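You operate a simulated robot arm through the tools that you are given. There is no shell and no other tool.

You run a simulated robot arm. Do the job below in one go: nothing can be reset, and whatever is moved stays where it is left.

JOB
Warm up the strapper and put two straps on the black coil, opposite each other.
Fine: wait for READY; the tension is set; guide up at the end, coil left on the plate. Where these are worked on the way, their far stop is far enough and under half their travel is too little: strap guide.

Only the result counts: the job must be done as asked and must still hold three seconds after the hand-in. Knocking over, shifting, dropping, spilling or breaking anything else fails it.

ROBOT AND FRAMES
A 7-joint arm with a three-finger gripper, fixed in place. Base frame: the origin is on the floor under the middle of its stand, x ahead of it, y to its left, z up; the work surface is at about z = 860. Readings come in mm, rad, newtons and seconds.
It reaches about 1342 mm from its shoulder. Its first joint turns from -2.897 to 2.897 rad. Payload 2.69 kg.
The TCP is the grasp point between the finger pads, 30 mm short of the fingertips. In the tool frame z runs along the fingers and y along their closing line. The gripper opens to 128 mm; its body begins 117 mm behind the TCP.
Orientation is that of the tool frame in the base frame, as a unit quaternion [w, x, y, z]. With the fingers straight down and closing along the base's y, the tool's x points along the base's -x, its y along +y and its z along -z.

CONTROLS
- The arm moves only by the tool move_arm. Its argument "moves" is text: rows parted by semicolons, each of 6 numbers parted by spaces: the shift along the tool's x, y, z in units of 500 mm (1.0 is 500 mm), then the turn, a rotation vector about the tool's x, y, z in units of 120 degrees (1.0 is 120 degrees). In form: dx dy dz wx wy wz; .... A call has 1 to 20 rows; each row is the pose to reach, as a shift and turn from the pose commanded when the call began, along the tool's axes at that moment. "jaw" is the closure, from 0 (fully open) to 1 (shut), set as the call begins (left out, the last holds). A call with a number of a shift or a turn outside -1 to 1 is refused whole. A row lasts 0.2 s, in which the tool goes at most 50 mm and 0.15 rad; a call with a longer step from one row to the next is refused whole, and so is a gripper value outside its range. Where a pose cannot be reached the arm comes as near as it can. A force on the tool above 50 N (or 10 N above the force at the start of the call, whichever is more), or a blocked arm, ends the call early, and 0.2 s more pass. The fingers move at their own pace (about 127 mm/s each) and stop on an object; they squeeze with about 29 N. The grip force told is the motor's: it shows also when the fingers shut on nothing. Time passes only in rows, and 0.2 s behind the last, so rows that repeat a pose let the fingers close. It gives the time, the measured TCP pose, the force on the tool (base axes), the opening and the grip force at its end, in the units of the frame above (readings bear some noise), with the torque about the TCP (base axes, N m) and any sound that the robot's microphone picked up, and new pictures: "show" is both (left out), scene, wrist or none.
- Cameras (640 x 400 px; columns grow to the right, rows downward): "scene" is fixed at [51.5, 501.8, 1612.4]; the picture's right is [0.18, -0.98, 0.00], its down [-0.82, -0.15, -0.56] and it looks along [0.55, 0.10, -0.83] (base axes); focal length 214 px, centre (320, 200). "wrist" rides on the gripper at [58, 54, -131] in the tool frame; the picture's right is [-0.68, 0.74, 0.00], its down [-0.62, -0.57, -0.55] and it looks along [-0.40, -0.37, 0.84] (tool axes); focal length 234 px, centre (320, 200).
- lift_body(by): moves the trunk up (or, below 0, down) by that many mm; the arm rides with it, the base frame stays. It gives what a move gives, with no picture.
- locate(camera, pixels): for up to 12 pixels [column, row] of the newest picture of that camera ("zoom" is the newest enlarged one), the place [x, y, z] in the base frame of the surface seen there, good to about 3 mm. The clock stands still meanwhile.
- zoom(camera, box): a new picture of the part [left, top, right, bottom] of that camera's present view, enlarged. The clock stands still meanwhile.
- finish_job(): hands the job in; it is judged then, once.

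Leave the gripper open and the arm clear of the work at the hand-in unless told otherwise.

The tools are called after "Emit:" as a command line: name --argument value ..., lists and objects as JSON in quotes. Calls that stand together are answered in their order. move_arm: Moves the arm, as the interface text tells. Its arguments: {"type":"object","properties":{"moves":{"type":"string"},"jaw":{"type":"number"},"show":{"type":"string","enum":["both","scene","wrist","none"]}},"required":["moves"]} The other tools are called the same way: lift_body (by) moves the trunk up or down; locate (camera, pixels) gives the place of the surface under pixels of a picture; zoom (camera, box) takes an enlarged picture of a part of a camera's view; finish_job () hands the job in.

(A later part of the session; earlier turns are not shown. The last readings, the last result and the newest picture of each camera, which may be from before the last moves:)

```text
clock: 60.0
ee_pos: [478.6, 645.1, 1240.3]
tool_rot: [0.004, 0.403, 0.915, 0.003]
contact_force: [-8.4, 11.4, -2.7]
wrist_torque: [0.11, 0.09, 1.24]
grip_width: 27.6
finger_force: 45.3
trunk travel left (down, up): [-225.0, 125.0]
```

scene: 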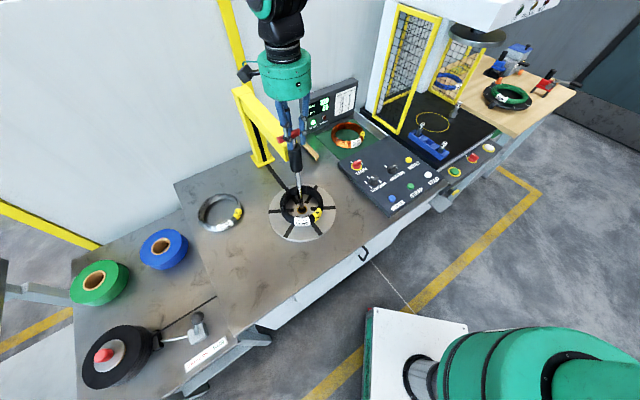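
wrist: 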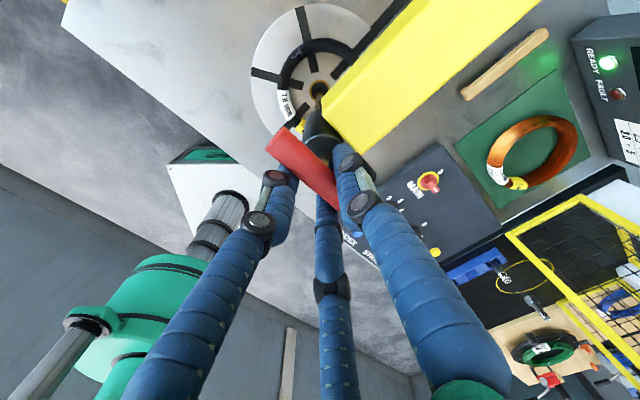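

Still free after 214 mm. I go on with 4 mm steps.

Emit:
move_arm --moves "0 0 0.008 0 0 0; 0 0 0.016 0 0 0; 0 0 0.024 0 0 0; 0 0 0.024 0 0 0" --show "both"

Emit:
zoom --camera "scene" --box '[255, 90, 345, 240]'

```text
clock: 61.0
ee_pos: [479.2, 644.7, 1234.3]
tool_rot: [0.006, 0.401, 0.916, 0.006]
contact_force: [-12.2, 9.7, 34.2]
wrist_torque: [0.35, 0.09, 1.37]
grip_width: 27.7
finger_force: 45.0
trunk travel left (down, up): [-225.0, 125.0]
```

scene: 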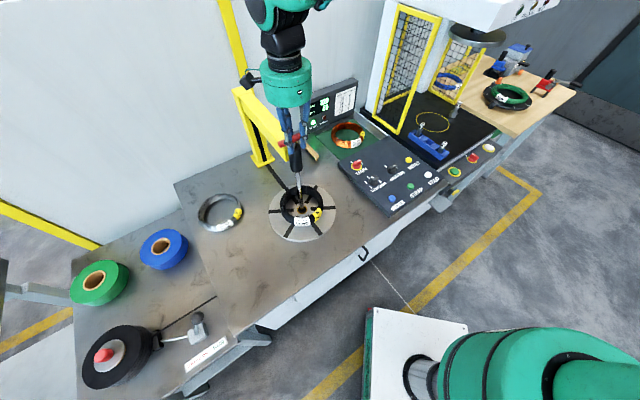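
wrist: 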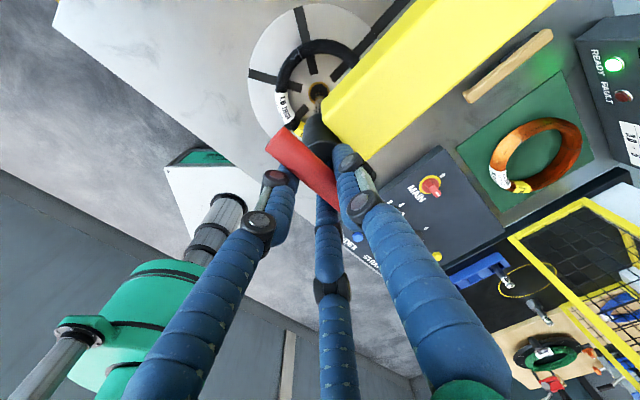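

```text
2.67 times, centred on (300, 165) of scene
```

zoom: 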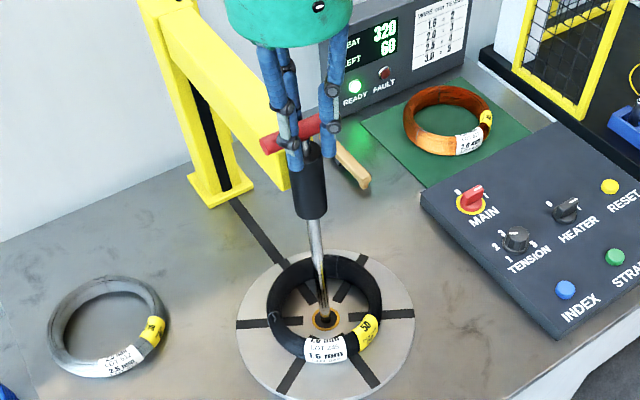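

It met its stop at z≈1234, about 220 mm of travel and 34 N upward. I ease off the push, then open the fingers and rise, checking that the guide stays down.

Emit:
move_arm --moves "0 0 -0.011 0 0 0; 0 0 -0.011 0 0 0" --show "none"

Emit:
move_arm --moves "0 0 0 0 0 0; 0 0 0 0 0 0; 0 0 0 0 0 0; 0 0 -0.04 0 0 0; 0 0 -0.12 0 0 0; 0 0 -0.2 0 0 0; 0 0 -0.28 0 0 0" --jaw 0.4 --show "both"

Emit:
zoom --camera "scene" --box '[255, 90, 345, 240]'

```text
clock: 61.6
ee_pos: [476.9, 645.4, 1235.4]
tool_rot: [0.004, 0.402, 0.916, 0.002]
contact_force: [-2.1, 16.3, 14.8]
wrist_torque: [0.5, 0.27, 1.1]
grip_width: 27.9
finger_force: 45.2
trunk travel left (down, up): [-225.0, 125.0]
```

```text
clock: 63.2
ee_pos: [476.9, 645.6, 1374.8]
tool_rot: [0.004, 0.402, 0.915, 0.002]
contact_force: [0.0, 0.6, 0.0]
wrist_torque: [-0.01, 0.0, 0.02]
grip_width: 76.7
finger_force: 0.2
trunk travel left (down, up): [-225.0, 125.0]
```

scene: 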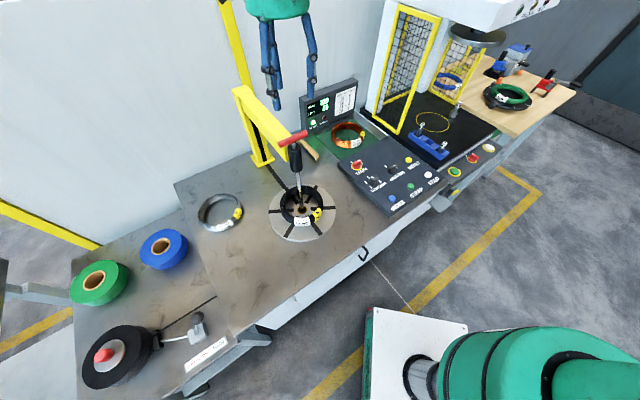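
wrist: 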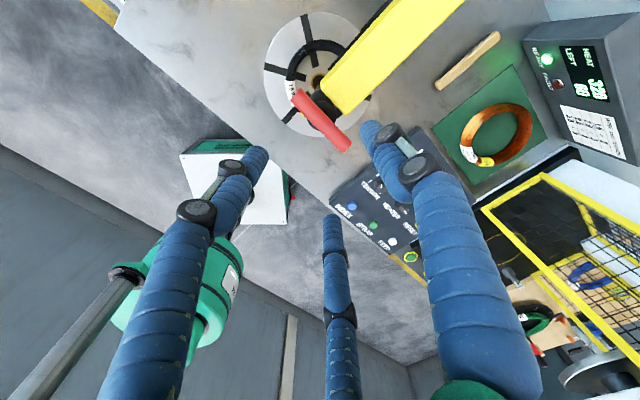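

```text
2.67 times, centred on (300, 165) of scene
```

zoom: 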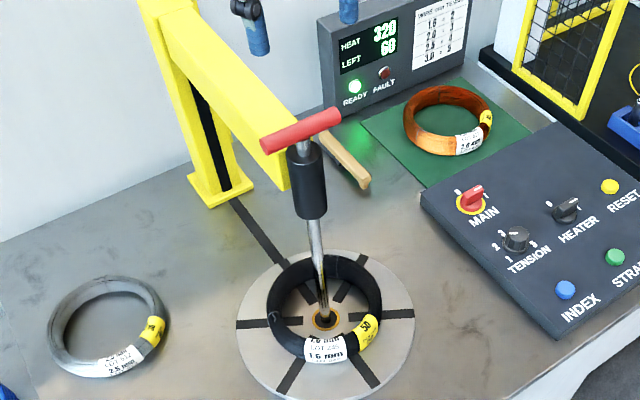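

The guide stays down by itself, with its tip in the plate hole. READY is lit and FAULT is dark. I now go to the STRAP button at about (657, 227), with the fingers closed, stopping 70 mm above it.

Emit:
move_arm --moves "-0.0614 -0.0216 0.03 0 0 0; -0.1229 -0.0431 0.08 0 0 0; -0.1843 -0.0647 0.14 0 0 0; -0.2457 -0.0863 0.2 0 0 0; -0.3071 -0.1079 0.26 0 0 0; -0.3686 -0.1294 0.32 0 0 0; -0.43 -0.151 0.38 0 0 0; -0.4914 -0.1726 0.44 0 0 0; -0.5529 -0.1941 0.5 0 0 0; -0.6143 -0.2157 0.56 0 0 0; -0.6757 -0.2373 0.62 0 0 0; -0.7371 -0.2589 0.67 0 0 0; -0.7986 -0.2804 0.71 0 0 0; -0.86 -0.302 0.75 0 0 0; -0.86 -0.302 0.75 0 0 0" --jaw 1 --show "both"

Emit:
zoom --camera "wrist" --box '[220, 60, 420, 260]'

```text
clock: 66.4
ee_pos: [661.1, 224.9, 999.5]
tool_rot: [0.005, 0.402, 0.916, 0.003]
contact_force: [-0.1, -0.2, -0.6]
wrist_torque: [-0.01, 0.02, 0.02]
grip_width: 2.6
finger_force: 29.0
trunk travel left (down, up): [-225.0, 125.0]
```

scene: 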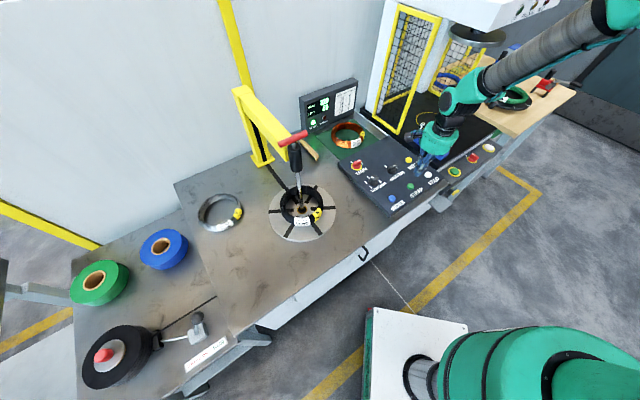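
wrist: 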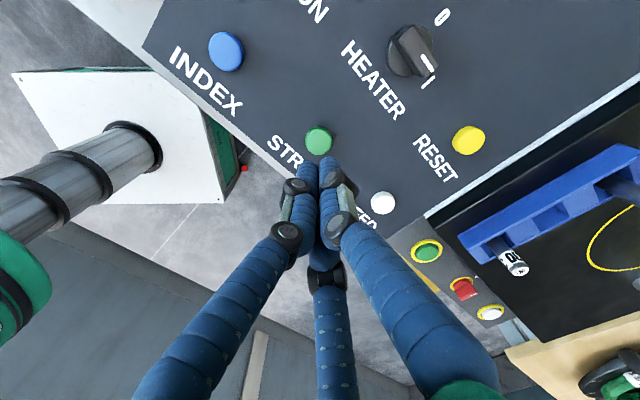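

```text
2.00 times, centred on (320, 160) of wrist
```

zoom: 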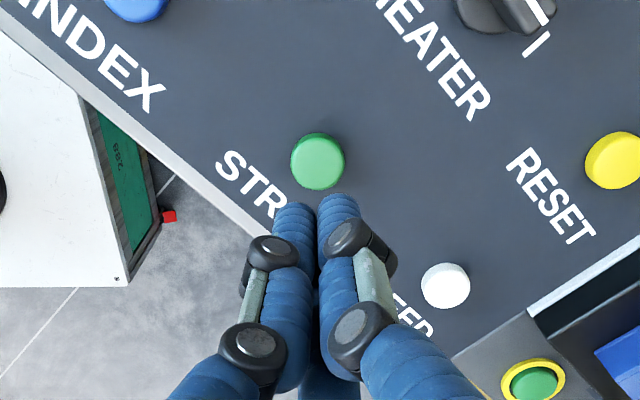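

The closed tips aim right at the green STRAP button (318, 141). I come down and press it in small steps.

Emit:
move_arm --moves "0 0 0.05 0 0 0; 0 0 0.1 0 0 0; 0 0 0.124 0 0 0; 0 0 0.132 0 0 0; 0 0 0.138 0 0 0; 0 0 0.144 0 0 0; 0 0 0.148 0 0 0" --show "both"

```text
clock: 68.0
ee_pos: [660.5, 226.3, 928.1]
tool_rot: [0.004, 0.401, 0.916, 0.004]
contact_force: [0.8, 0.4, 0.0]
wrist_torque: [-0.02, -0.02, -0.04]
grip_width: 2.0
finger_force: 29.1
trunk travel left (down, up): [-225.0, 125.0]
```

scene: 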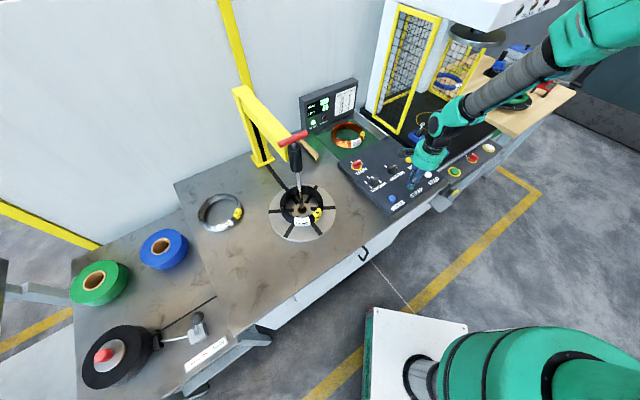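
wrist: 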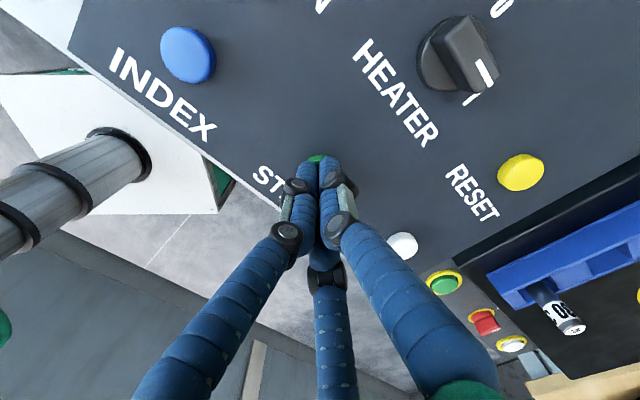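

There is no contact yet at z≈928. I continue in 3 mm steps.

Emit:
move_arm --moves "0 0 0.006 0 0 0; 0 0 0.012 0 0 0; 0 0 0.018 0 0 0" --show "none"

```text
clock: 68.8
ee_pos: [659.9, 226.5, 920.5]
tool_rot: [0.004, 0.402, 0.916, 0.003]
contact_force: [-7.5, -1.9, 25.8]
wrist_torque: [-0.11, 0.14, 0.0]
grip_width: 6.0
finger_force: 31.1
trunk travel left (down, up): [-225.0, 125.0]
heard: click
```

I heard a click at 26 N, so the button is pressed. I rise and watch what the machine does.

Emit:
move_arm --moves "0 0 -0.03 0 0 0; 0 0 -0.08 0 0 0; 0 0 -0.13 0 0 0" --show "both"

Emit:
zoom --camera "scene" --box '[255, 90, 345, 240]'

Emit:
zoom --camera "scene" --box '[295, 75, 365, 135]'

```text
clock: 69.6
ee_pos: [659.5, 226.9, 983.3]
tool_rot: [0.004, 0.401, 0.916, 0.003]
contact_force: [-0.1, 0.2, -0.3]
wrist_torque: [0.02, -0.04, 0.04]
grip_width: 2.2
finger_force: 31.0
trunk travel left (down, up): [-225.0, 125.0]
```

scene: 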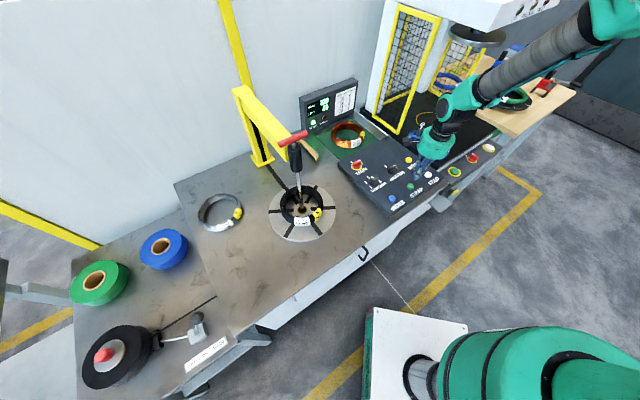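
wrist: 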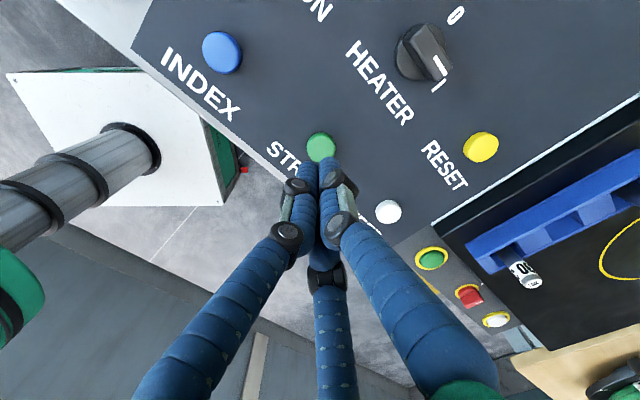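

```text
2.67 times, centred on (300, 165) of scene
```

zoom: 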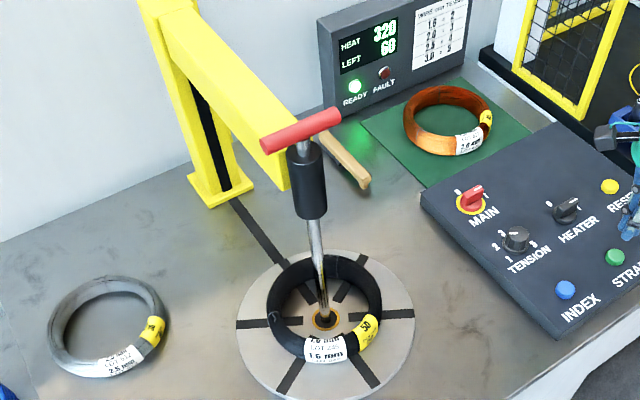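

```text
6.67 times, centred on (330, 105) of scene
```

zoom: 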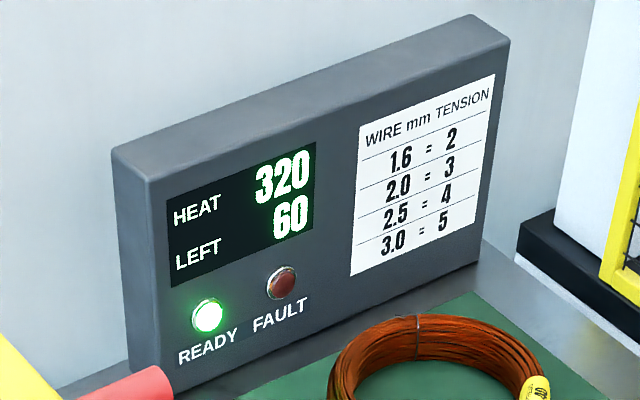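

LEFT is still 60 and there is no fault. I wait a few seconds for any cycle to run.

Emit:
move_arm --moves "0 0 0 0 0 0; 0 0 0 0 0 0; 0 0 0 0 0 0; 0 0 0 0 0 0; 0 0 0 0 0 0; 0 0 0 0 0 0; 0 0 0 0 0 0; 0 0 0 0 0 0; 0 0 0 0 0 0; 0 0 0 0 0 0" --show "scene"

Emit:
zoom --camera "scene" --box '[260, 150, 340, 240]'

Emit:
zoom --camera "scene" --box '[295, 75, 365, 135]'

```text
clock: 71.8
ee_pos: [659.3, 225.7, 982.2]
tool_rot: [0.005, 0.402, 0.916, 0.003]
contact_force: [-0.1, -0.1, 0.2]
wrist_torque: [0.0, 0.01, -0.05]
grip_width: 2.3
finger_force: 31.7
trunk travel left (down, up): [-225.0, 125.0]
```

scene: 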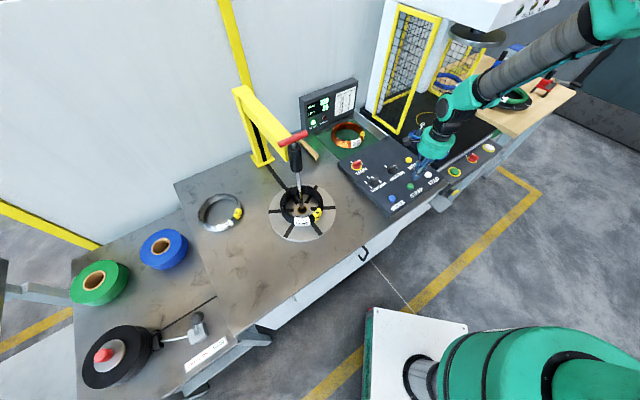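

```text
4.44 times, centred on (300, 195) of scene
```

zoom: 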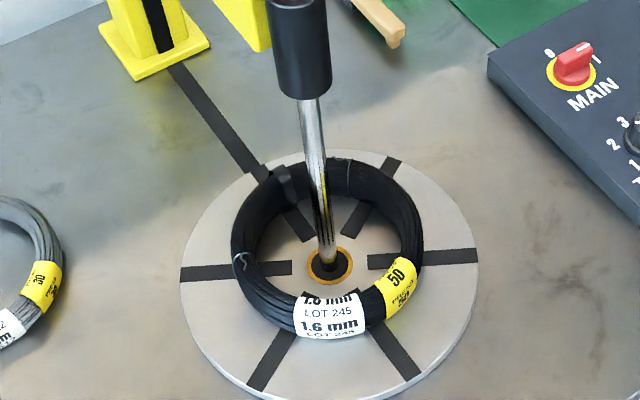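

```text
6.67 times, centred on (330, 105) of scene
```

zoom: 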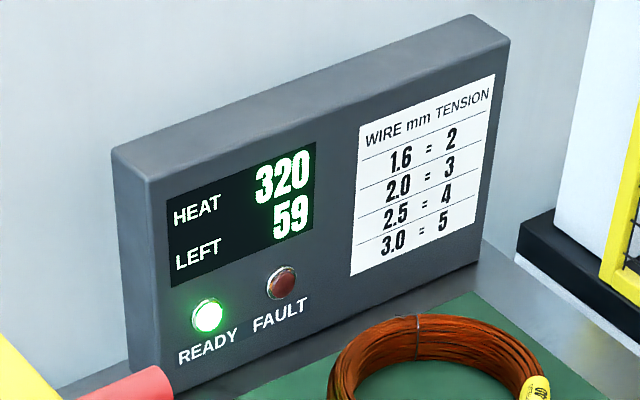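

LEFT dropped to 59 and a black strap now shows on the coil at the slot facing the post. I check it close up.

Emit:
zoom --camera "scene" --box '[283, 178, 323, 218]'

Emit:
locate --camera "scene" --pixels '[[292, 192], [291, 188], [293, 196], [297, 139], [283, 143], [300, 134], [292, 138]]'

```text
10.00 times, centred on (303, 198) of scene
```

zoom: 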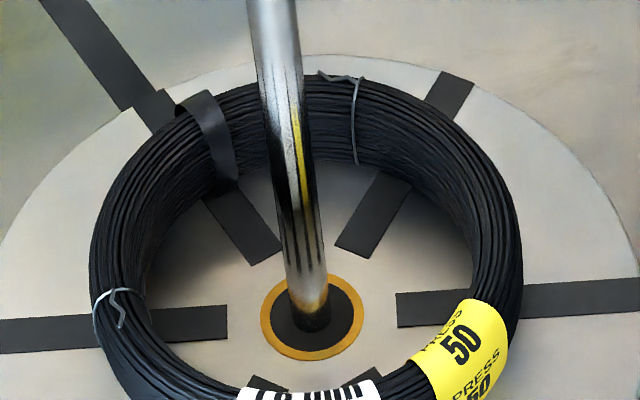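

```text
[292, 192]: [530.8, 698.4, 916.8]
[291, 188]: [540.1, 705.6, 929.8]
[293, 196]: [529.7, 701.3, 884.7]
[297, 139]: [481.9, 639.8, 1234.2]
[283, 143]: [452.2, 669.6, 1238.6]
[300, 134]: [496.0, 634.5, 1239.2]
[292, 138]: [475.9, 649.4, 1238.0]
```

The strap is neatly in place at the slot toward the post. Before indexing I raise the guide out of the coil, so I return above the T-bar.

Emit:
move_arm --moves "0.0618 0.0214 -0.07 0 0 0; 0.1236 0.0429 -0.14 0 0 0; 0.1854 0.0643 -0.21 0 0 0; 0.2471 0.0857 -0.28 0 0 0; 0.3089 0.1071 -0.35 0 0 0; 0.3707 0.1286 -0.42 0 0 0; 0.4325 0.15 -0.49 0 0 0; 0.4943 0.1714 -0.56 0 0 0; 0.5561 0.1929 -0.63 0 0 0; 0.6179 0.2143 -0.7 0 0 0; 0.6796 0.2357 -0.76 0 0 0; 0.7414 0.2571 -0.786 0 0 0; 0.8032 0.2786 -0.786 0 0 0; 0.865 0.3 -0.786 0 0 0; 0.865 0.3 -0.786 0 0 0" --jaw 0.4 --show "both"

```text
clock: 75.0
ee_pos: [474.6, 646.4, 1375.6]
tool_rot: [0.004, 0.403, 0.915, 0.003]
contact_force: [-0.8, -1.1, 0.5]
wrist_torque: [-0.04, -0.05, 0.04]
grip_width: 76.8
finger_force: 0.0
trunk travel left (down, up): [-225.0, 125.0]
```

scene: 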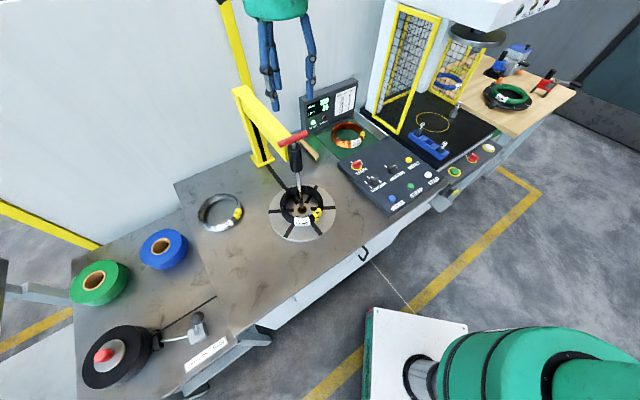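
wrist: 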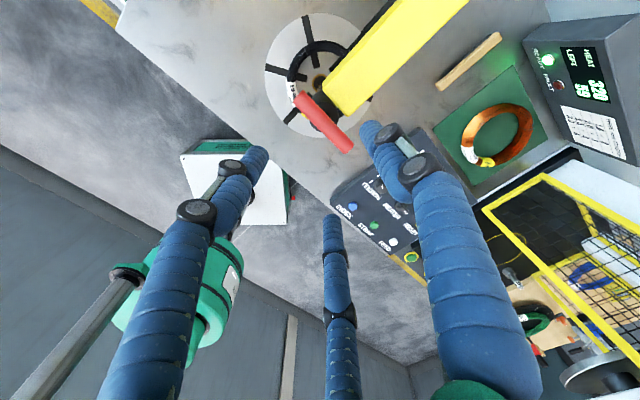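

I lower around the T-bar to z≈1240, keeping the fingertips just above the yellow arm.

Emit:
move_arm --moves "-0.003 0.001 0.09 0 0 0; -0.003 0.001 0.18 0 0 0; -0.003 0.001 0.24 0 0 0; -0.003 0.001 0.265 0 0 0; -0.003 0.001 0.27 0 0 0; -0.003 0.001 0.27 0 0 0" --show "wrist"

Emit:
move_arm --moves "0 0 0 0 0 0; 0 0 0 0 0 0; 0 0 0 0 0 0; 0 0 0 0 0 0" --jaw 1 --show "wrist"

```text
clock: 76.4
ee_pos: [476.6, 644.4, 1240.6]
tool_rot: [0.004, 0.402, 0.916, 0.002]
contact_force: [0.0, -0.1, -0.8]
wrist_torque: [-0.01, 0.02, 0.0]
grip_width: 76.9
finger_force: 0.0
trunk travel left (down, up): [-225.0, 125.0]
```

wrist: 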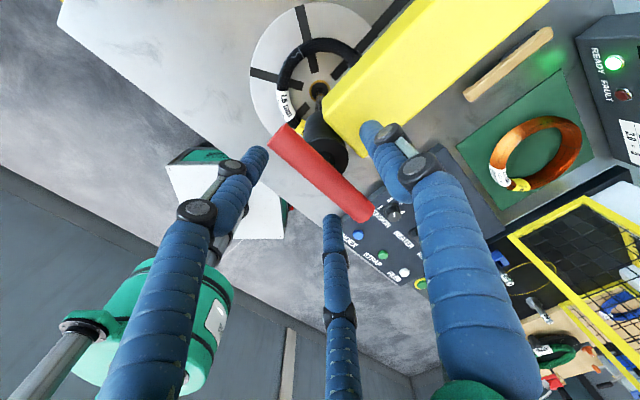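

```text
clock: 77.4
ee_pos: [477.9, 645.8, 1240.3]
tool_rot: [0.004, 0.402, 0.916, 0.003]
contact_force: [3.2, 3.4, -0.3]
wrist_torque: [0.03, -0.07, 1.09]
grip_width: 28.0
finger_force: 44.7
trunk travel left (down, up): [-225.0, 125.0]
```

wrist: 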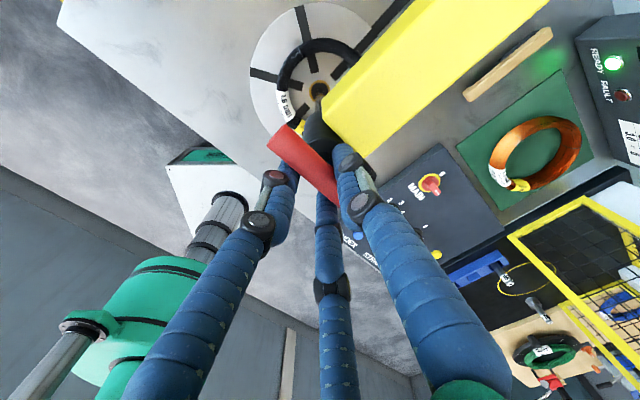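

I have the T-bar. I pull the guide straight up to its upper end.

Emit:
move_arm --moves "0 0 -0.04 0 0 0; 0 0 -0.09 0 0 0; 0 0 -0.14 0 0 0; 0 0 -0.19 0 0 0; 0 0 -0.24 0 0 0; 0 0 -0.29 0 0 0; 0 0 -0.34 0 0 0; 0 0 -0.38 0 0 0; 0 0 -0.41 0 0 0; 0 0 -0.425 0 0 0; 0 0 -0.435 0 0 0; 0 0 -0.435 0 0 0" --show "both"

```text
clock: 80.0
ee_pos: [477.1, 645.3, 1457.2]
tool_rot: [0.003, 0.403, 0.915, 0.003]
contact_force: [28.8, 7.0, 0.3]
wrist_torque: [-0.08, -0.38, 0.93]
grip_width: 28.1
finger_force: 44.7
trunk travel left (down, up): [-225.0, 125.0]
```

scene: 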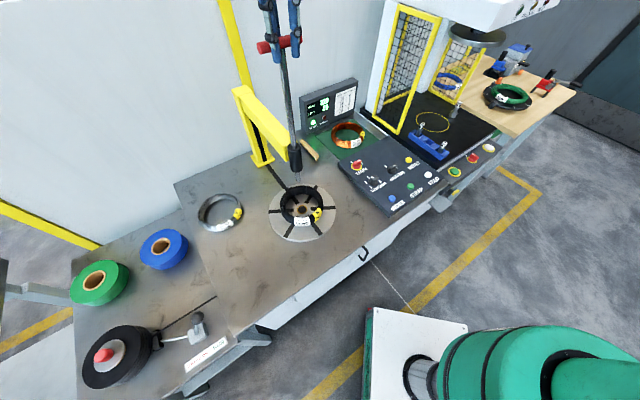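
wrist: 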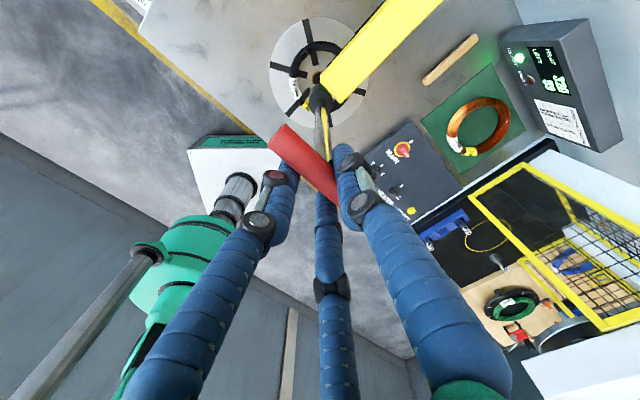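

It has risen about 217 mm. I nudge it a few millimetres more to reach the upper stop.

Emit:
move_arm --moves "0 -0.002 -0.006 0 0 0; 0 -0.002 -0.012 0 0 0; 0 -0.002 -0.016 0 0 0" --show "none"

```text
clock: 80.8
ee_pos: [477.6, 645.1, 1460.2]
tool_rot: [0.003, 0.403, 0.915, 0.0]
contact_force: [31.9, 8.6, -25.2]
wrist_torque: [0.4, 0.3, 0.75]
grip_width: 27.9
finger_force: 45.4
trunk travel left (down, up): [-225.0, 125.0]
```

The upper stop is felt (25 N pulling down). I ease off, open the fingers, rise, and check that the guide stays up.

Emit:
move_arm --moves "0 0 0.008 0 0 0; 0 0 0.008 0 0 0" --show "none"

Emit:
move_arm --moves "0 0 0 0 0 0; 0 0 0 0 0 0; 0 0 0 0 0 0; 0 0 -0.03 0 0 0; 0 0 -0.09 0 0 0; 0 0 -0.16 0 0 0" --jaw 0.4 --show "both"

Emit:
zoom --camera "scene" --box '[220, 20, 350, 240]'

```text
clock: 81.4
ee_pos: [476.6, 646.0, 1460.9]
tool_rot: [0.004, 0.403, 0.915, 0.002]
contact_force: [31.1, 10.6, -12.3]
wrist_torque: [-0.38, -0.65, 0.85]
grip_width: 28.4
finger_force: 45.0
trunk travel left (down, up): [-225.0, 125.0]
```

```text
clock: 82.8
ee_pos: [472.5, 644.1, 1542.7]
tool_rot: [0.003, 0.403, 0.915, 0.002]
contact_force: [-0.2, 0.1, -0.6]
wrist_torque: [-0.01, -0.02, 0.02]
grip_width: 76.6
finger_force: 0.1
trunk travel left (down, up): [-225.0, 125.0]
```

scene: 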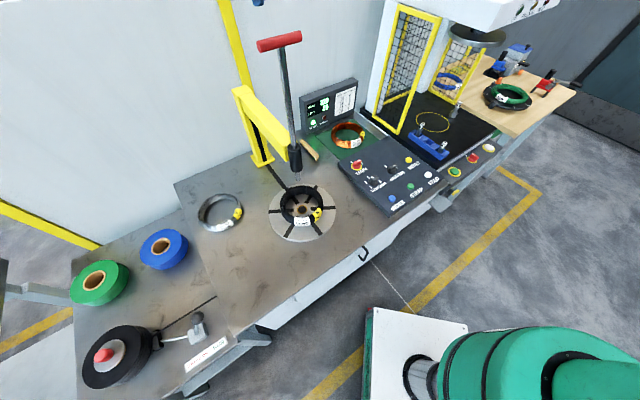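
wrist: 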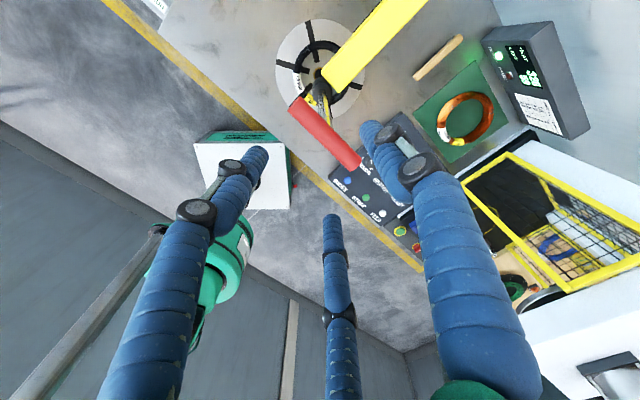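

```text
1.82 times, centred on (285, 130) of scene
```

zoom: 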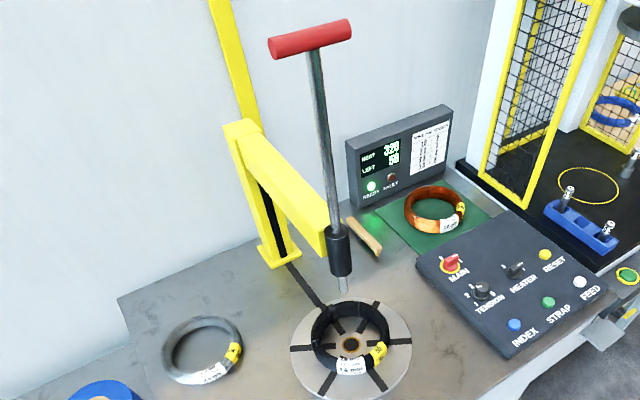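

The guide stays up. Now for INDEX: I move away from the handle at height and come down over the blue button at about (586, 305).

Emit:
move_arm --moves "-0.0816 -0.0365 0 0 0 0; -0.1633 -0.073 0 0 0 0; -0.2449 -0.1095 0 0 0 0; -0.3265 -0.146 0 0 0 0; -0.4081 -0.1825 0 0 0 0; -0.4898 -0.219 0.03 0 0 0; -0.5714 -0.2555 0.07 0 0 0; -0.653 -0.292 0.11 0 0 0; -0.653 -0.292 0.205 0 0 0; -0.653 -0.292 0.3 0 0 0; -0.653 -0.292 0.395 0 0 0; -0.653 -0.292 0.49 0 0 0; -0.653 -0.292 0.585 0 0 0; -0.653 -0.292 0.68 0 0 0; -0.653 -0.292 0.775 0 0 0; -0.653 -0.292 0.87 0 0 0; -0.653 -0.292 0.96 0 0 0; -0.653 -0.292 1.0 0 0 0; -0.653 -0.292 1.0 0 0 0" --jaw 1 --show "both"

Emit:
zoom --camera "wrist" --box '[220, 60, 420, 260]'

```text
clock: 86.8
ee_pos: [590.7, 305.1, 1040.6]
tool_rot: [0.004, 0.403, 0.915, 0.003]
contact_force: [-1.0, -0.3, 0.4]
wrist_torque: [0.01, 0.01, 0.0]
grip_width: 2.1
finger_force: 29.1
trunk travel left (down, up): [-225.0, 125.0]
```

scene: 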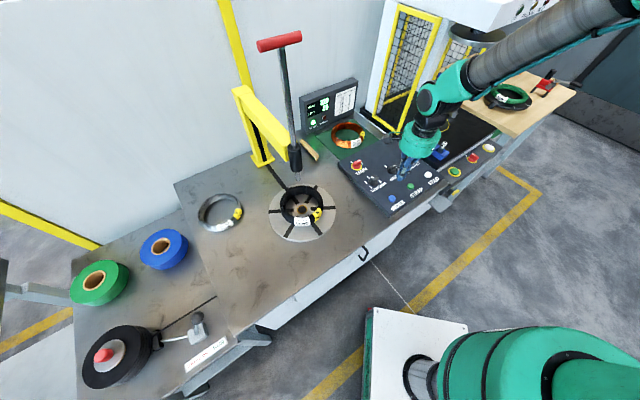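
wrist: 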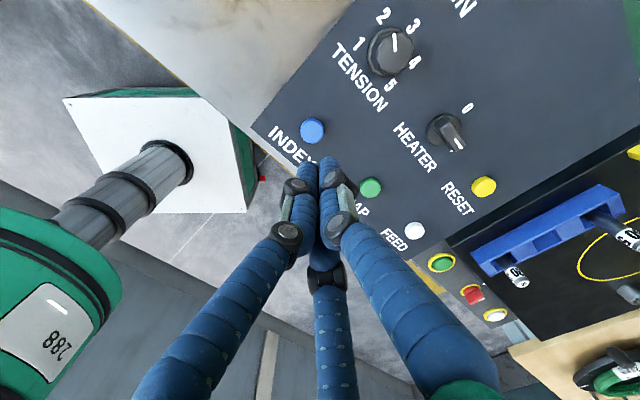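

```text
2.00 times, centred on (320, 160) of wrist
```

zoom: 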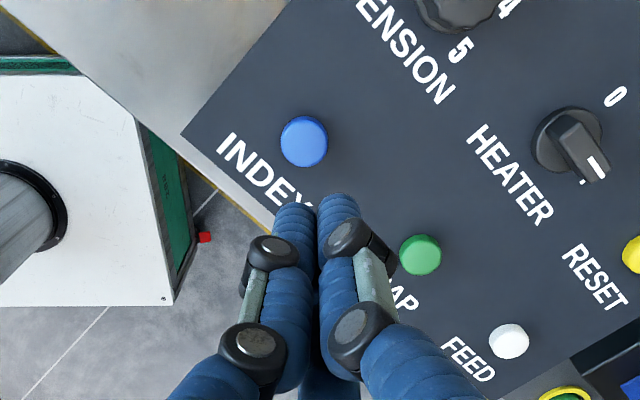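

The blue INDEX button is at (312, 131), slightly off the tip axis. I get its exact place.

Emit:
locate --camera "wrist" --pixels '[[312, 130], [306, 130], [318, 131], [312, 124], [312, 137], [371, 187]]'

```text
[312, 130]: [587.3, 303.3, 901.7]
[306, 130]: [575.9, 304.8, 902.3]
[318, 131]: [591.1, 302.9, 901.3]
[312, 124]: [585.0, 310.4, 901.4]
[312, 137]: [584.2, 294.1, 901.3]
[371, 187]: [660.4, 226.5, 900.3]
```

The button centre is (584.5, 303). I come down and press it once, in small steps.

Emit:
move_arm --moves "0.0053 -0.012 0.08 0 0 0; 0.0053 -0.012 0.16 0 0 0; 0.0053 -0.012 0.21 0 0 0; 0.0053 -0.012 0.222 0 0 0; 0.0053 -0.012 0.23 0 0 0; 0.0053 -0.012 0.236 0 0 0; 0.0053 -0.012 0.242 0 0 0" --show "none"

```text
clock: 88.4
ee_pos: [585.7, 303.5, 921.5]
tool_rot: [0.005, 0.403, 0.915, 0.003]
contact_force: [0.1, -3.5, 14.2]
wrist_torque: [-0.16, 0.05, 0.01]
grip_width: 2.0
finger_force: 28.9
trunk travel left (down, up): [-225.0, 125.0]
heard: click
```

A click was heard. I rise 40 mm and look at how far the plate turned.

Emit:
move_arm --moves "0 0 -0.03 0 0 0; 0 0 -0.08 0 0 0; 0 0 -0.08 0 0 0; 0 0 -0.08 0 0 0; 0 0 -0.08 0 0 0; 0 0 -0.08 0 0 0; 0 0 -0.08 0 0 0; 0 0 -0.08 0 0 0" --show "both"

Emit:
zoom --camera "scene" --box '[260, 160, 345, 245]'

Emit:
zoom --camera "scene" --box '[295, 75, 365, 135]'

```text
clock: 90.2
ee_pos: [586.0, 303.1, 961.5]
tool_rot: [0.005, 0.402, 0.916, 0.004]
contact_force: [0.5, -0.6, 0.6]
wrist_torque: [0.02, -0.01, -0.02]
grip_width: 2.3
finger_force: 29.3
trunk travel left (down, up): [-225.0, 125.0]
```

scene: 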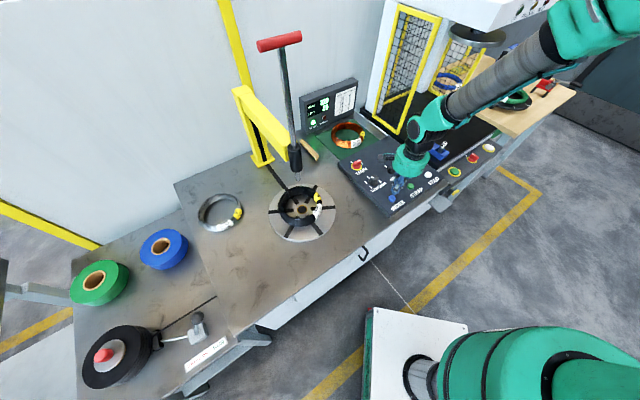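
wrist: 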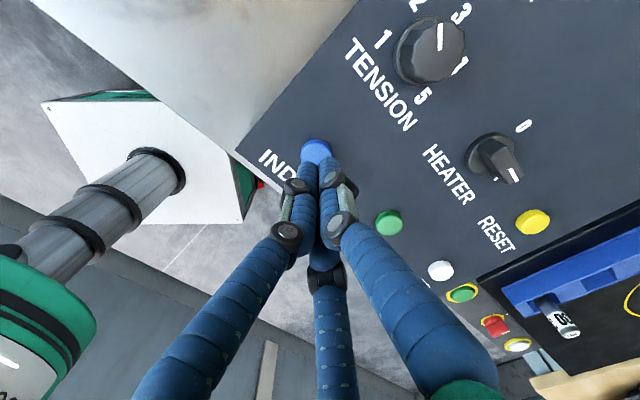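

```text
4.71 times, centred on (302, 202) of scene
```

zoom: 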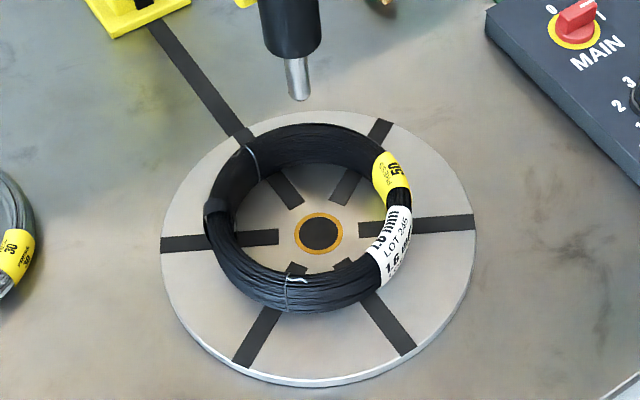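

```text
6.67 times, centred on (330, 105) of scene
```

zoom: 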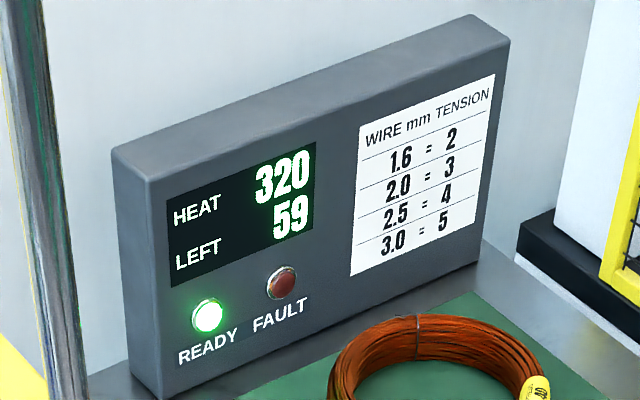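

The plate and coil turned 60°, with the strap now at the left-hand slot, so two more presses make 180°. I press INDEX a second time.

Emit:
move_arm --moves "0 0 0.04 0 0 0; 0 0 0.06 0 0 0; 0 0 0.07 0 0 0; 0 0 0.076 0 0 0; 0 0 0.082 0 0 0" --show "none"

Emit:
move_arm --moves "0 0 -0.03 0 0 0; 0 0 -0.082 0 0 0; 0 0 -0.082 0 0 0; 0 0 -0.082 0 0 0; 0 0 -0.082 0 0 0; 0 0 -0.082 0 0 0; 0 0 -0.082 0 0 0; 0 0 -0.082 0 0 0; 0 0 -0.082 0 0 0; 0 0 -0.082 0 0 0" --show "scene"

Emit:
zoom --camera "scene" --box '[260, 160, 345, 245]'

```text
clock: 91.4
ee_pos: [586.1, 302.7, 922.0]
tool_rot: [0.004, 0.403, 0.915, 0.004]
contact_force: [-4.3, -1.5, 16.0]
wrist_torque: [-0.06, 0.14, -0.04]
grip_width: 1.9
finger_force: 29.1
trunk travel left (down, up): [-225.0, 125.0]
heard: click
```

```text
clock: 93.6
ee_pos: [585.0, 303.4, 960.0]
tool_rot: [0.004, 0.402, 0.915, 0.002]
contact_force: [0.0, 0.2, -0.6]
wrist_torque: [-0.01, 0.02, -0.03]
grip_width: 2.2
finger_force: 29.4
trunk travel left (down, up): [-225.0, 125.0]
```

scene: 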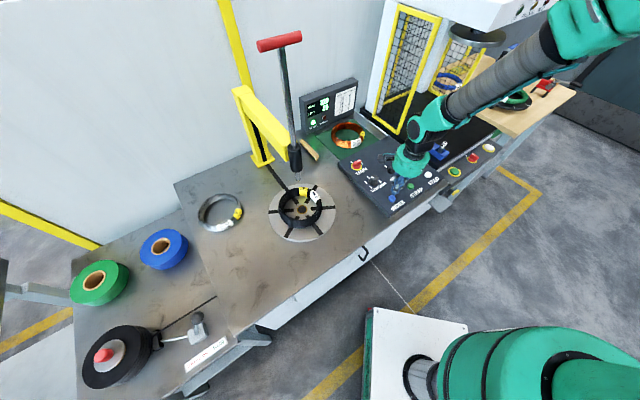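

```text
4.71 times, centred on (302, 202) of scene
```

zoom: 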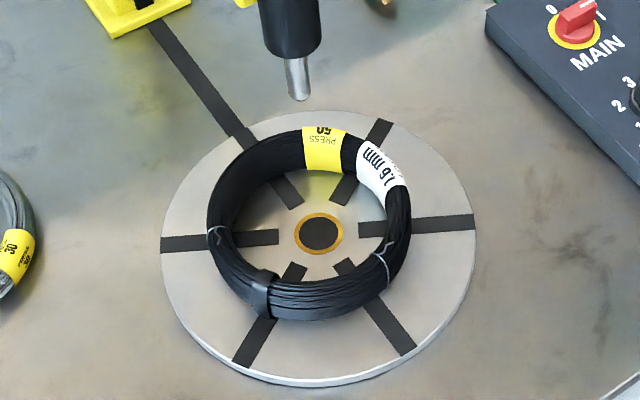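

The strap is now at the lower-left slot, 120° round. I press INDEX a third time.

Emit:
move_arm --moves "0 0 0.04 0 0 0; 0 0 0.06 0 0 0; 0 0 0.07 0 0 0; 0 0 0.076 0 0 0; 0 0 0.082 0 0 0" --show "none"

Emit:
move_arm --moves "0 0 -0.03 0 0 0; 0 0 -0.082 0 0 0; 0 0 -0.082 0 0 0; 0 0 -0.082 0 0 0; 0 0 -0.082 0 0 0; 0 0 -0.082 0 0 0; 0 0 -0.082 0 0 0; 0 0 -0.082 0 0 0; 0 0 -0.082 0 0 0; 0 0 -0.082 0 0 0" --show "scene"

Emit:
zoom --camera "scene" --box '[260, 160, 345, 245]'

Emit:
zoom --camera "scene" --box '[295, 75, 365, 135]'

```text
clock: 94.8
ee_pos: [586.7, 303.9, 921.1]
tool_rot: [0.004, 0.403, 0.915, 0.004]
contact_force: [-3.0, -1.3, 18.3]
wrist_torque: [-0.11, 0.19, -0.02]
grip_width: 2.0
finger_force: 29.0
trunk travel left (down, up): [-225.0, 125.0]
heard: click
```

```text
clock: 97.0
ee_pos: [586.3, 304.4, 960.4]
tool_rot: [0.004, 0.403, 0.915, 0.003]
contact_force: [1.0, 0.0, 0.9]
wrist_torque: [-0.01, 0.02, 0.01]
grip_width: 2.2
finger_force: 29.2
trunk travel left (down, up): [-225.0, 125.0]
```

scene: 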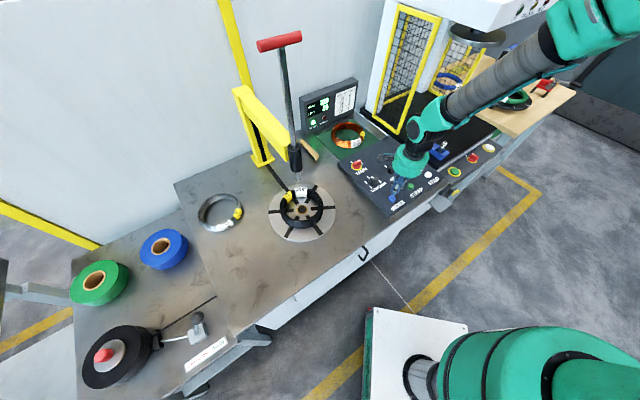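

```text
4.71 times, centred on (302, 202) of scene
```

zoom: 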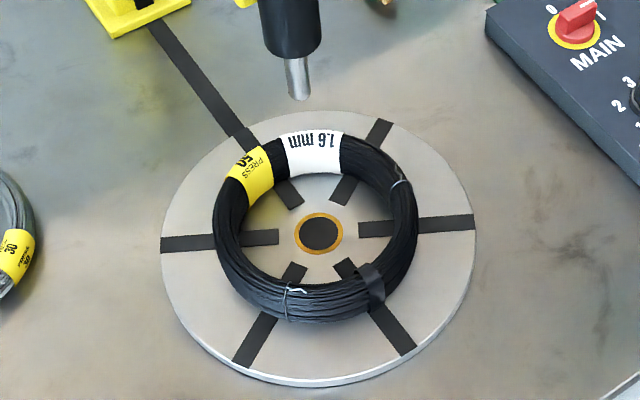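

```text
6.67 times, centred on (330, 105) of scene
```

zoom: 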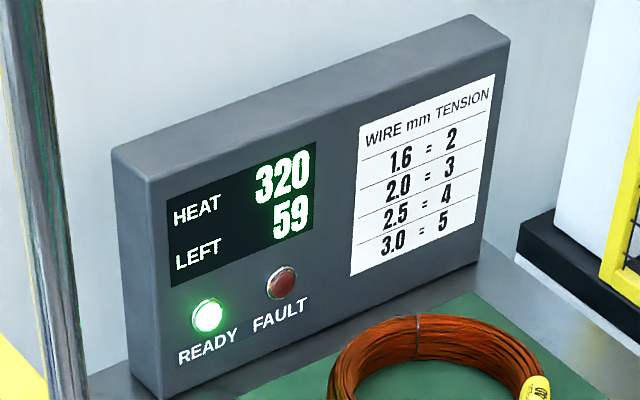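

The first strap is now at the slot exactly opposite the post and the coil is still centred. I go back up to lower the guide again, rising first on the robot side.

Emit:
move_arm --moves "0.0295 0.0136 -0.089 0 0 0; 0.0591 0.0273 -0.178 0 0 0; 0.0886 0.0409 -0.267 0 0 0; 0.1182 0.0545 -0.356 0 0 0; 0.1477 0.0682 -0.445 0 0 0; 0.1773 0.0818 -0.534 0 0 0; 0.2068 0.0955 -0.623 0 0 0; 0.2364 0.1091 -0.712 0 0 0; 0.2659 0.1227 -0.801 0 0 0; 0.2955 0.1364 -0.89 0 0 0; 0.325 0.15 -0.98 0 0 0; 0.325 0.15 -0.98 0 0 0" --jaw 0.4 --show "none"

```text
clock: 99.6
ee_pos: [525.4, 473.7, 1451.5]
tool_rot: [0.004, 0.402, 0.916, 0.003]
contact_force: [-0.3, 0.3, 0.0]
wrist_torque: [0.01, -0.04, 0.02]
grip_width: 76.8
finger_force: 0.1
trunk travel left (down, up): [-225.0, 125.0]
```

Now I rise above bar height and move over the T-bar.

Emit:
move_arm --moves "0 0 -0.094 0 0 0; 0 0 -0.187 0 0 0; 0.0795 0.04 -0.187 0 0 0; 0.159 0.08 -0.187 0 0 0; 0.2385 0.12 -0.187 0 0 0; 0.318 0.16 -0.187 0 0 0; 0.318 0.16 -0.187 0 0 0" --show "both"

Emit:
locate --camera "scene" --pixels '[[279, 42], [262, 46], [299, 38]]'

```text
clock: 101.2
ee_pos: [476.1, 644.8, 1544.9]
tool_rot: [0.004, 0.403, 0.915, 0.002]
contact_force: [-0.5, 0.2, 0.6]
wrist_torque: [-0.06, -0.07, 0.0]
grip_width: 76.8
finger_force: 0.1
trunk travel left (down, up): [-225.0, 125.0]
```

scene: 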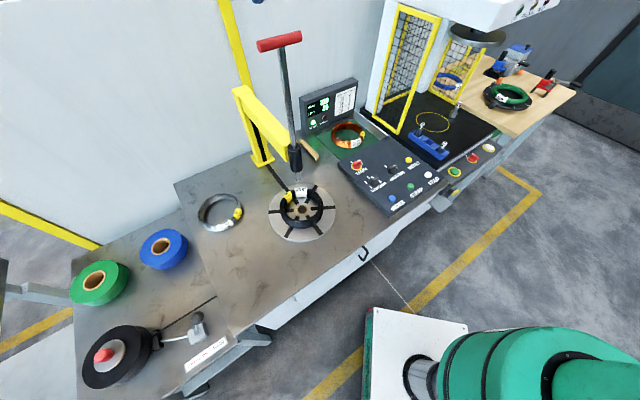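
wrist: 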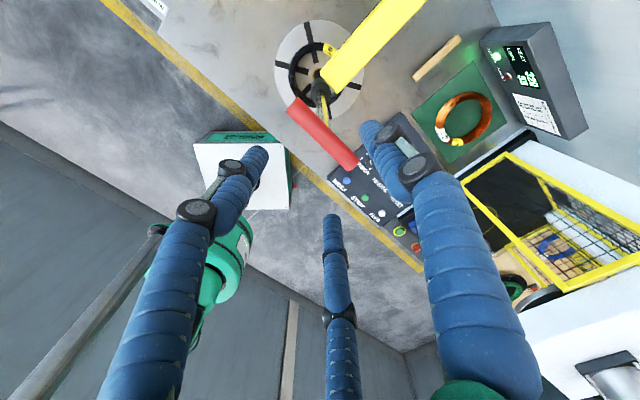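

```text
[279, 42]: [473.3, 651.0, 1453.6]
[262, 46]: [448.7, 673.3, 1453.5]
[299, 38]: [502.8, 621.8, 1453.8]
```

I lower around the T-bar and close on it.

Emit:
move_arm --moves "0 0 0.06 0 0 0; 0 0 0.12 0 0 0; 0 0 0.16 0 0 0; 0 0 0.172 0 0 0; 0 0 0.172 0 0 0" --show "none"

Emit:
move_arm --moves "0 0 0 0 0 0; 0 0 0 0 0 0; 0 0 0 0 0 0; 0 0 0 0 0 0" --jaw 1 --show "wrist"

```text
clock: 102.4
ee_pos: [476.4, 643.4, 1457.3]
tool_rot: [0.004, 0.403, 0.915, 0.003]
contact_force: [0.2, 0.3, 0.8]
wrist_torque: [0.0, -0.03, 0.01]
grip_width: 76.8
finger_force: 0.0
trunk travel left (down, up): [-225.0, 125.0]
```

```text
clock: 103.4
ee_pos: [478.3, 644.7, 1456.4]
tool_rot: [0.004, 0.402, 0.916, 0.003]
contact_force: [7.2, 5.6, -0.9]
wrist_torque: [0.01, -0.1, 0.99]
grip_width: 28.0
finger_force: 44.6
trunk travel left (down, up): [-225.0, 125.0]
```

wrist: 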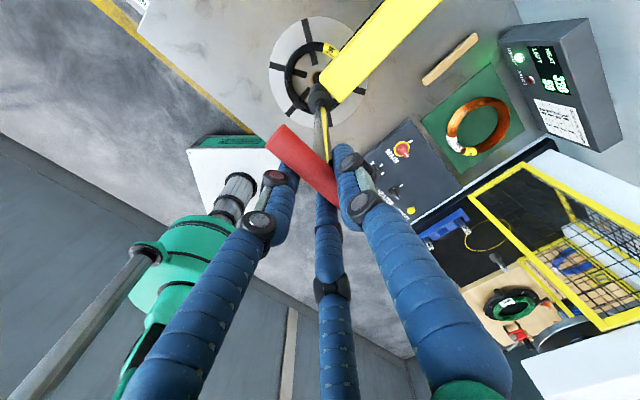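

The bar is held. I push the guide down to its stop.

Emit:
move_arm --moves "0 0 0.04 0 0 0; 0 0 0.09 0 0 0; 0 0 0.14 0 0 0; 0 -0.001 0.19 0 0 0; 0 -0.001 0.24 0 0 0; 0 -0.002 0.29 0 0 0; 0 -0.002 0.34 0 0 0; 0 -0.003 0.38 0 0 0; 0 -0.004 0.41 0 0 0; 0 -0.004 0.425 0 0 0; 0 -0.004 0.437 0 0 0; 0 -0.004 0.445 0 0 0" --show "scene"

Emit:
zoom --camera "scene" --box '[255, 90, 345, 240]'

```text
clock: 106.0
ee_pos: [478.4, 644.9, 1237.0]
tool_rot: [0.005, 0.402, 0.916, 0.004]
contact_force: [-6.6, 14.5, 11.5]
wrist_torque: [-0.01, -0.15, 1.25]
grip_width: 27.9
finger_force: 44.9
trunk travel left (down, up): [-225.0, 125.0]
```

scene: 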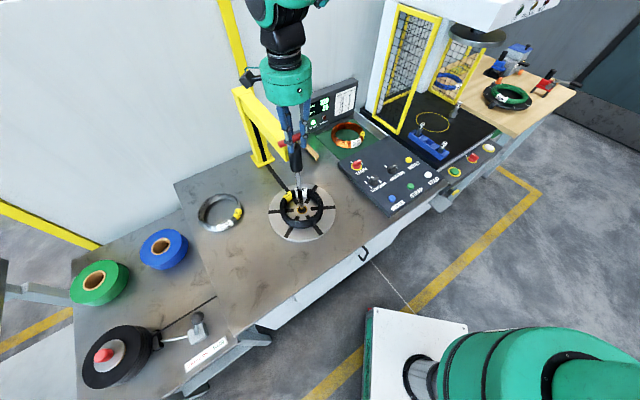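

```text
2.67 times, centred on (300, 165) of scene
```

zoom: 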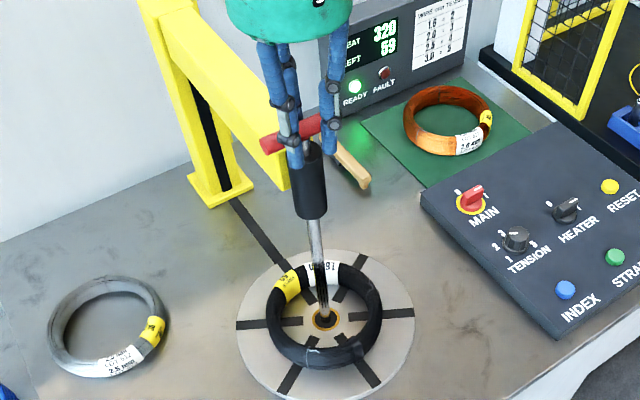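

The guide is down at its stop (219 mm). I ease off, open the fingers, and rise clear.

Emit:
move_arm --moves "0 0 -0.004 0 0 0; 0 0 -0.004 0 0 0" --show "none"

Emit:
move_arm --moves "0 0 0 0 0 0; 0 0 0 0 0 0; 0 0 0 0 0 0; 0 0 -0.04 0 0 0; 0 0 -0.12 0 0 0; 0 0 -0.2 0 0 0; 0 0 -0.28 0 0 0" --jaw 0.4 --show "scene"

Emit:
zoom --camera "scene" --box '[255, 90, 345, 240]'

```text
clock: 106.6
ee_pos: [477.8, 644.8, 1238.2]
tool_rot: [0.004, 0.402, 0.916, 0.002]
contact_force: [-4.5, 19.5, 7.1]
wrist_torque: [0.36, 0.19, 1.14]
grip_width: 28.3
finger_force: 44.9
trunk travel left (down, up): [-225.0, 125.0]
```

```text
clock: 108.2
ee_pos: [477.2, 643.2, 1377.6]
tool_rot: [0.004, 0.402, 0.916, 0.003]
contact_force: [0.1, -0.3, -0.9]
wrist_torque: [0.03, 0.03, -0.01]
grip_width: 77.0
finger_force: 0.1
trunk travel left (down, up): [-225.0, 125.0]
```

scene: 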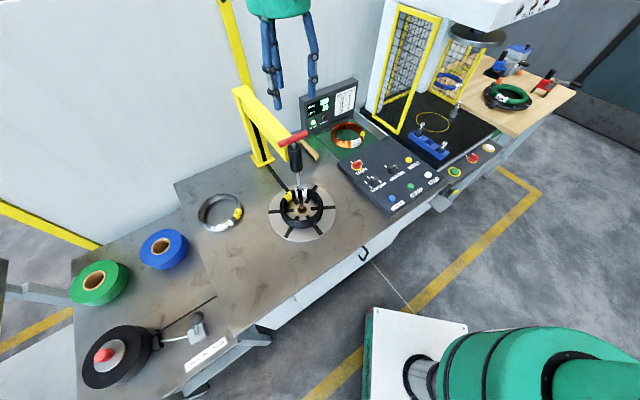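

```text
2.67 times, centred on (300, 165) of scene
```

zoom: 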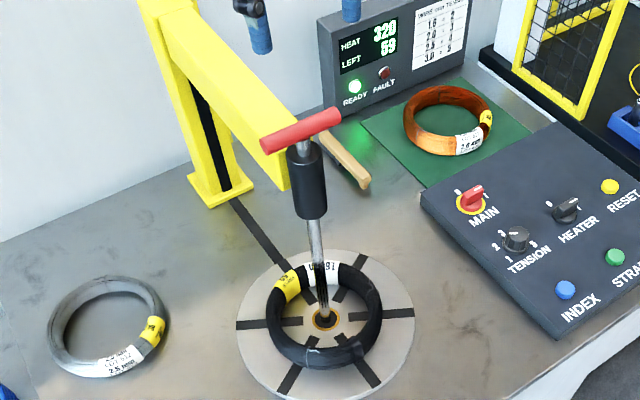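

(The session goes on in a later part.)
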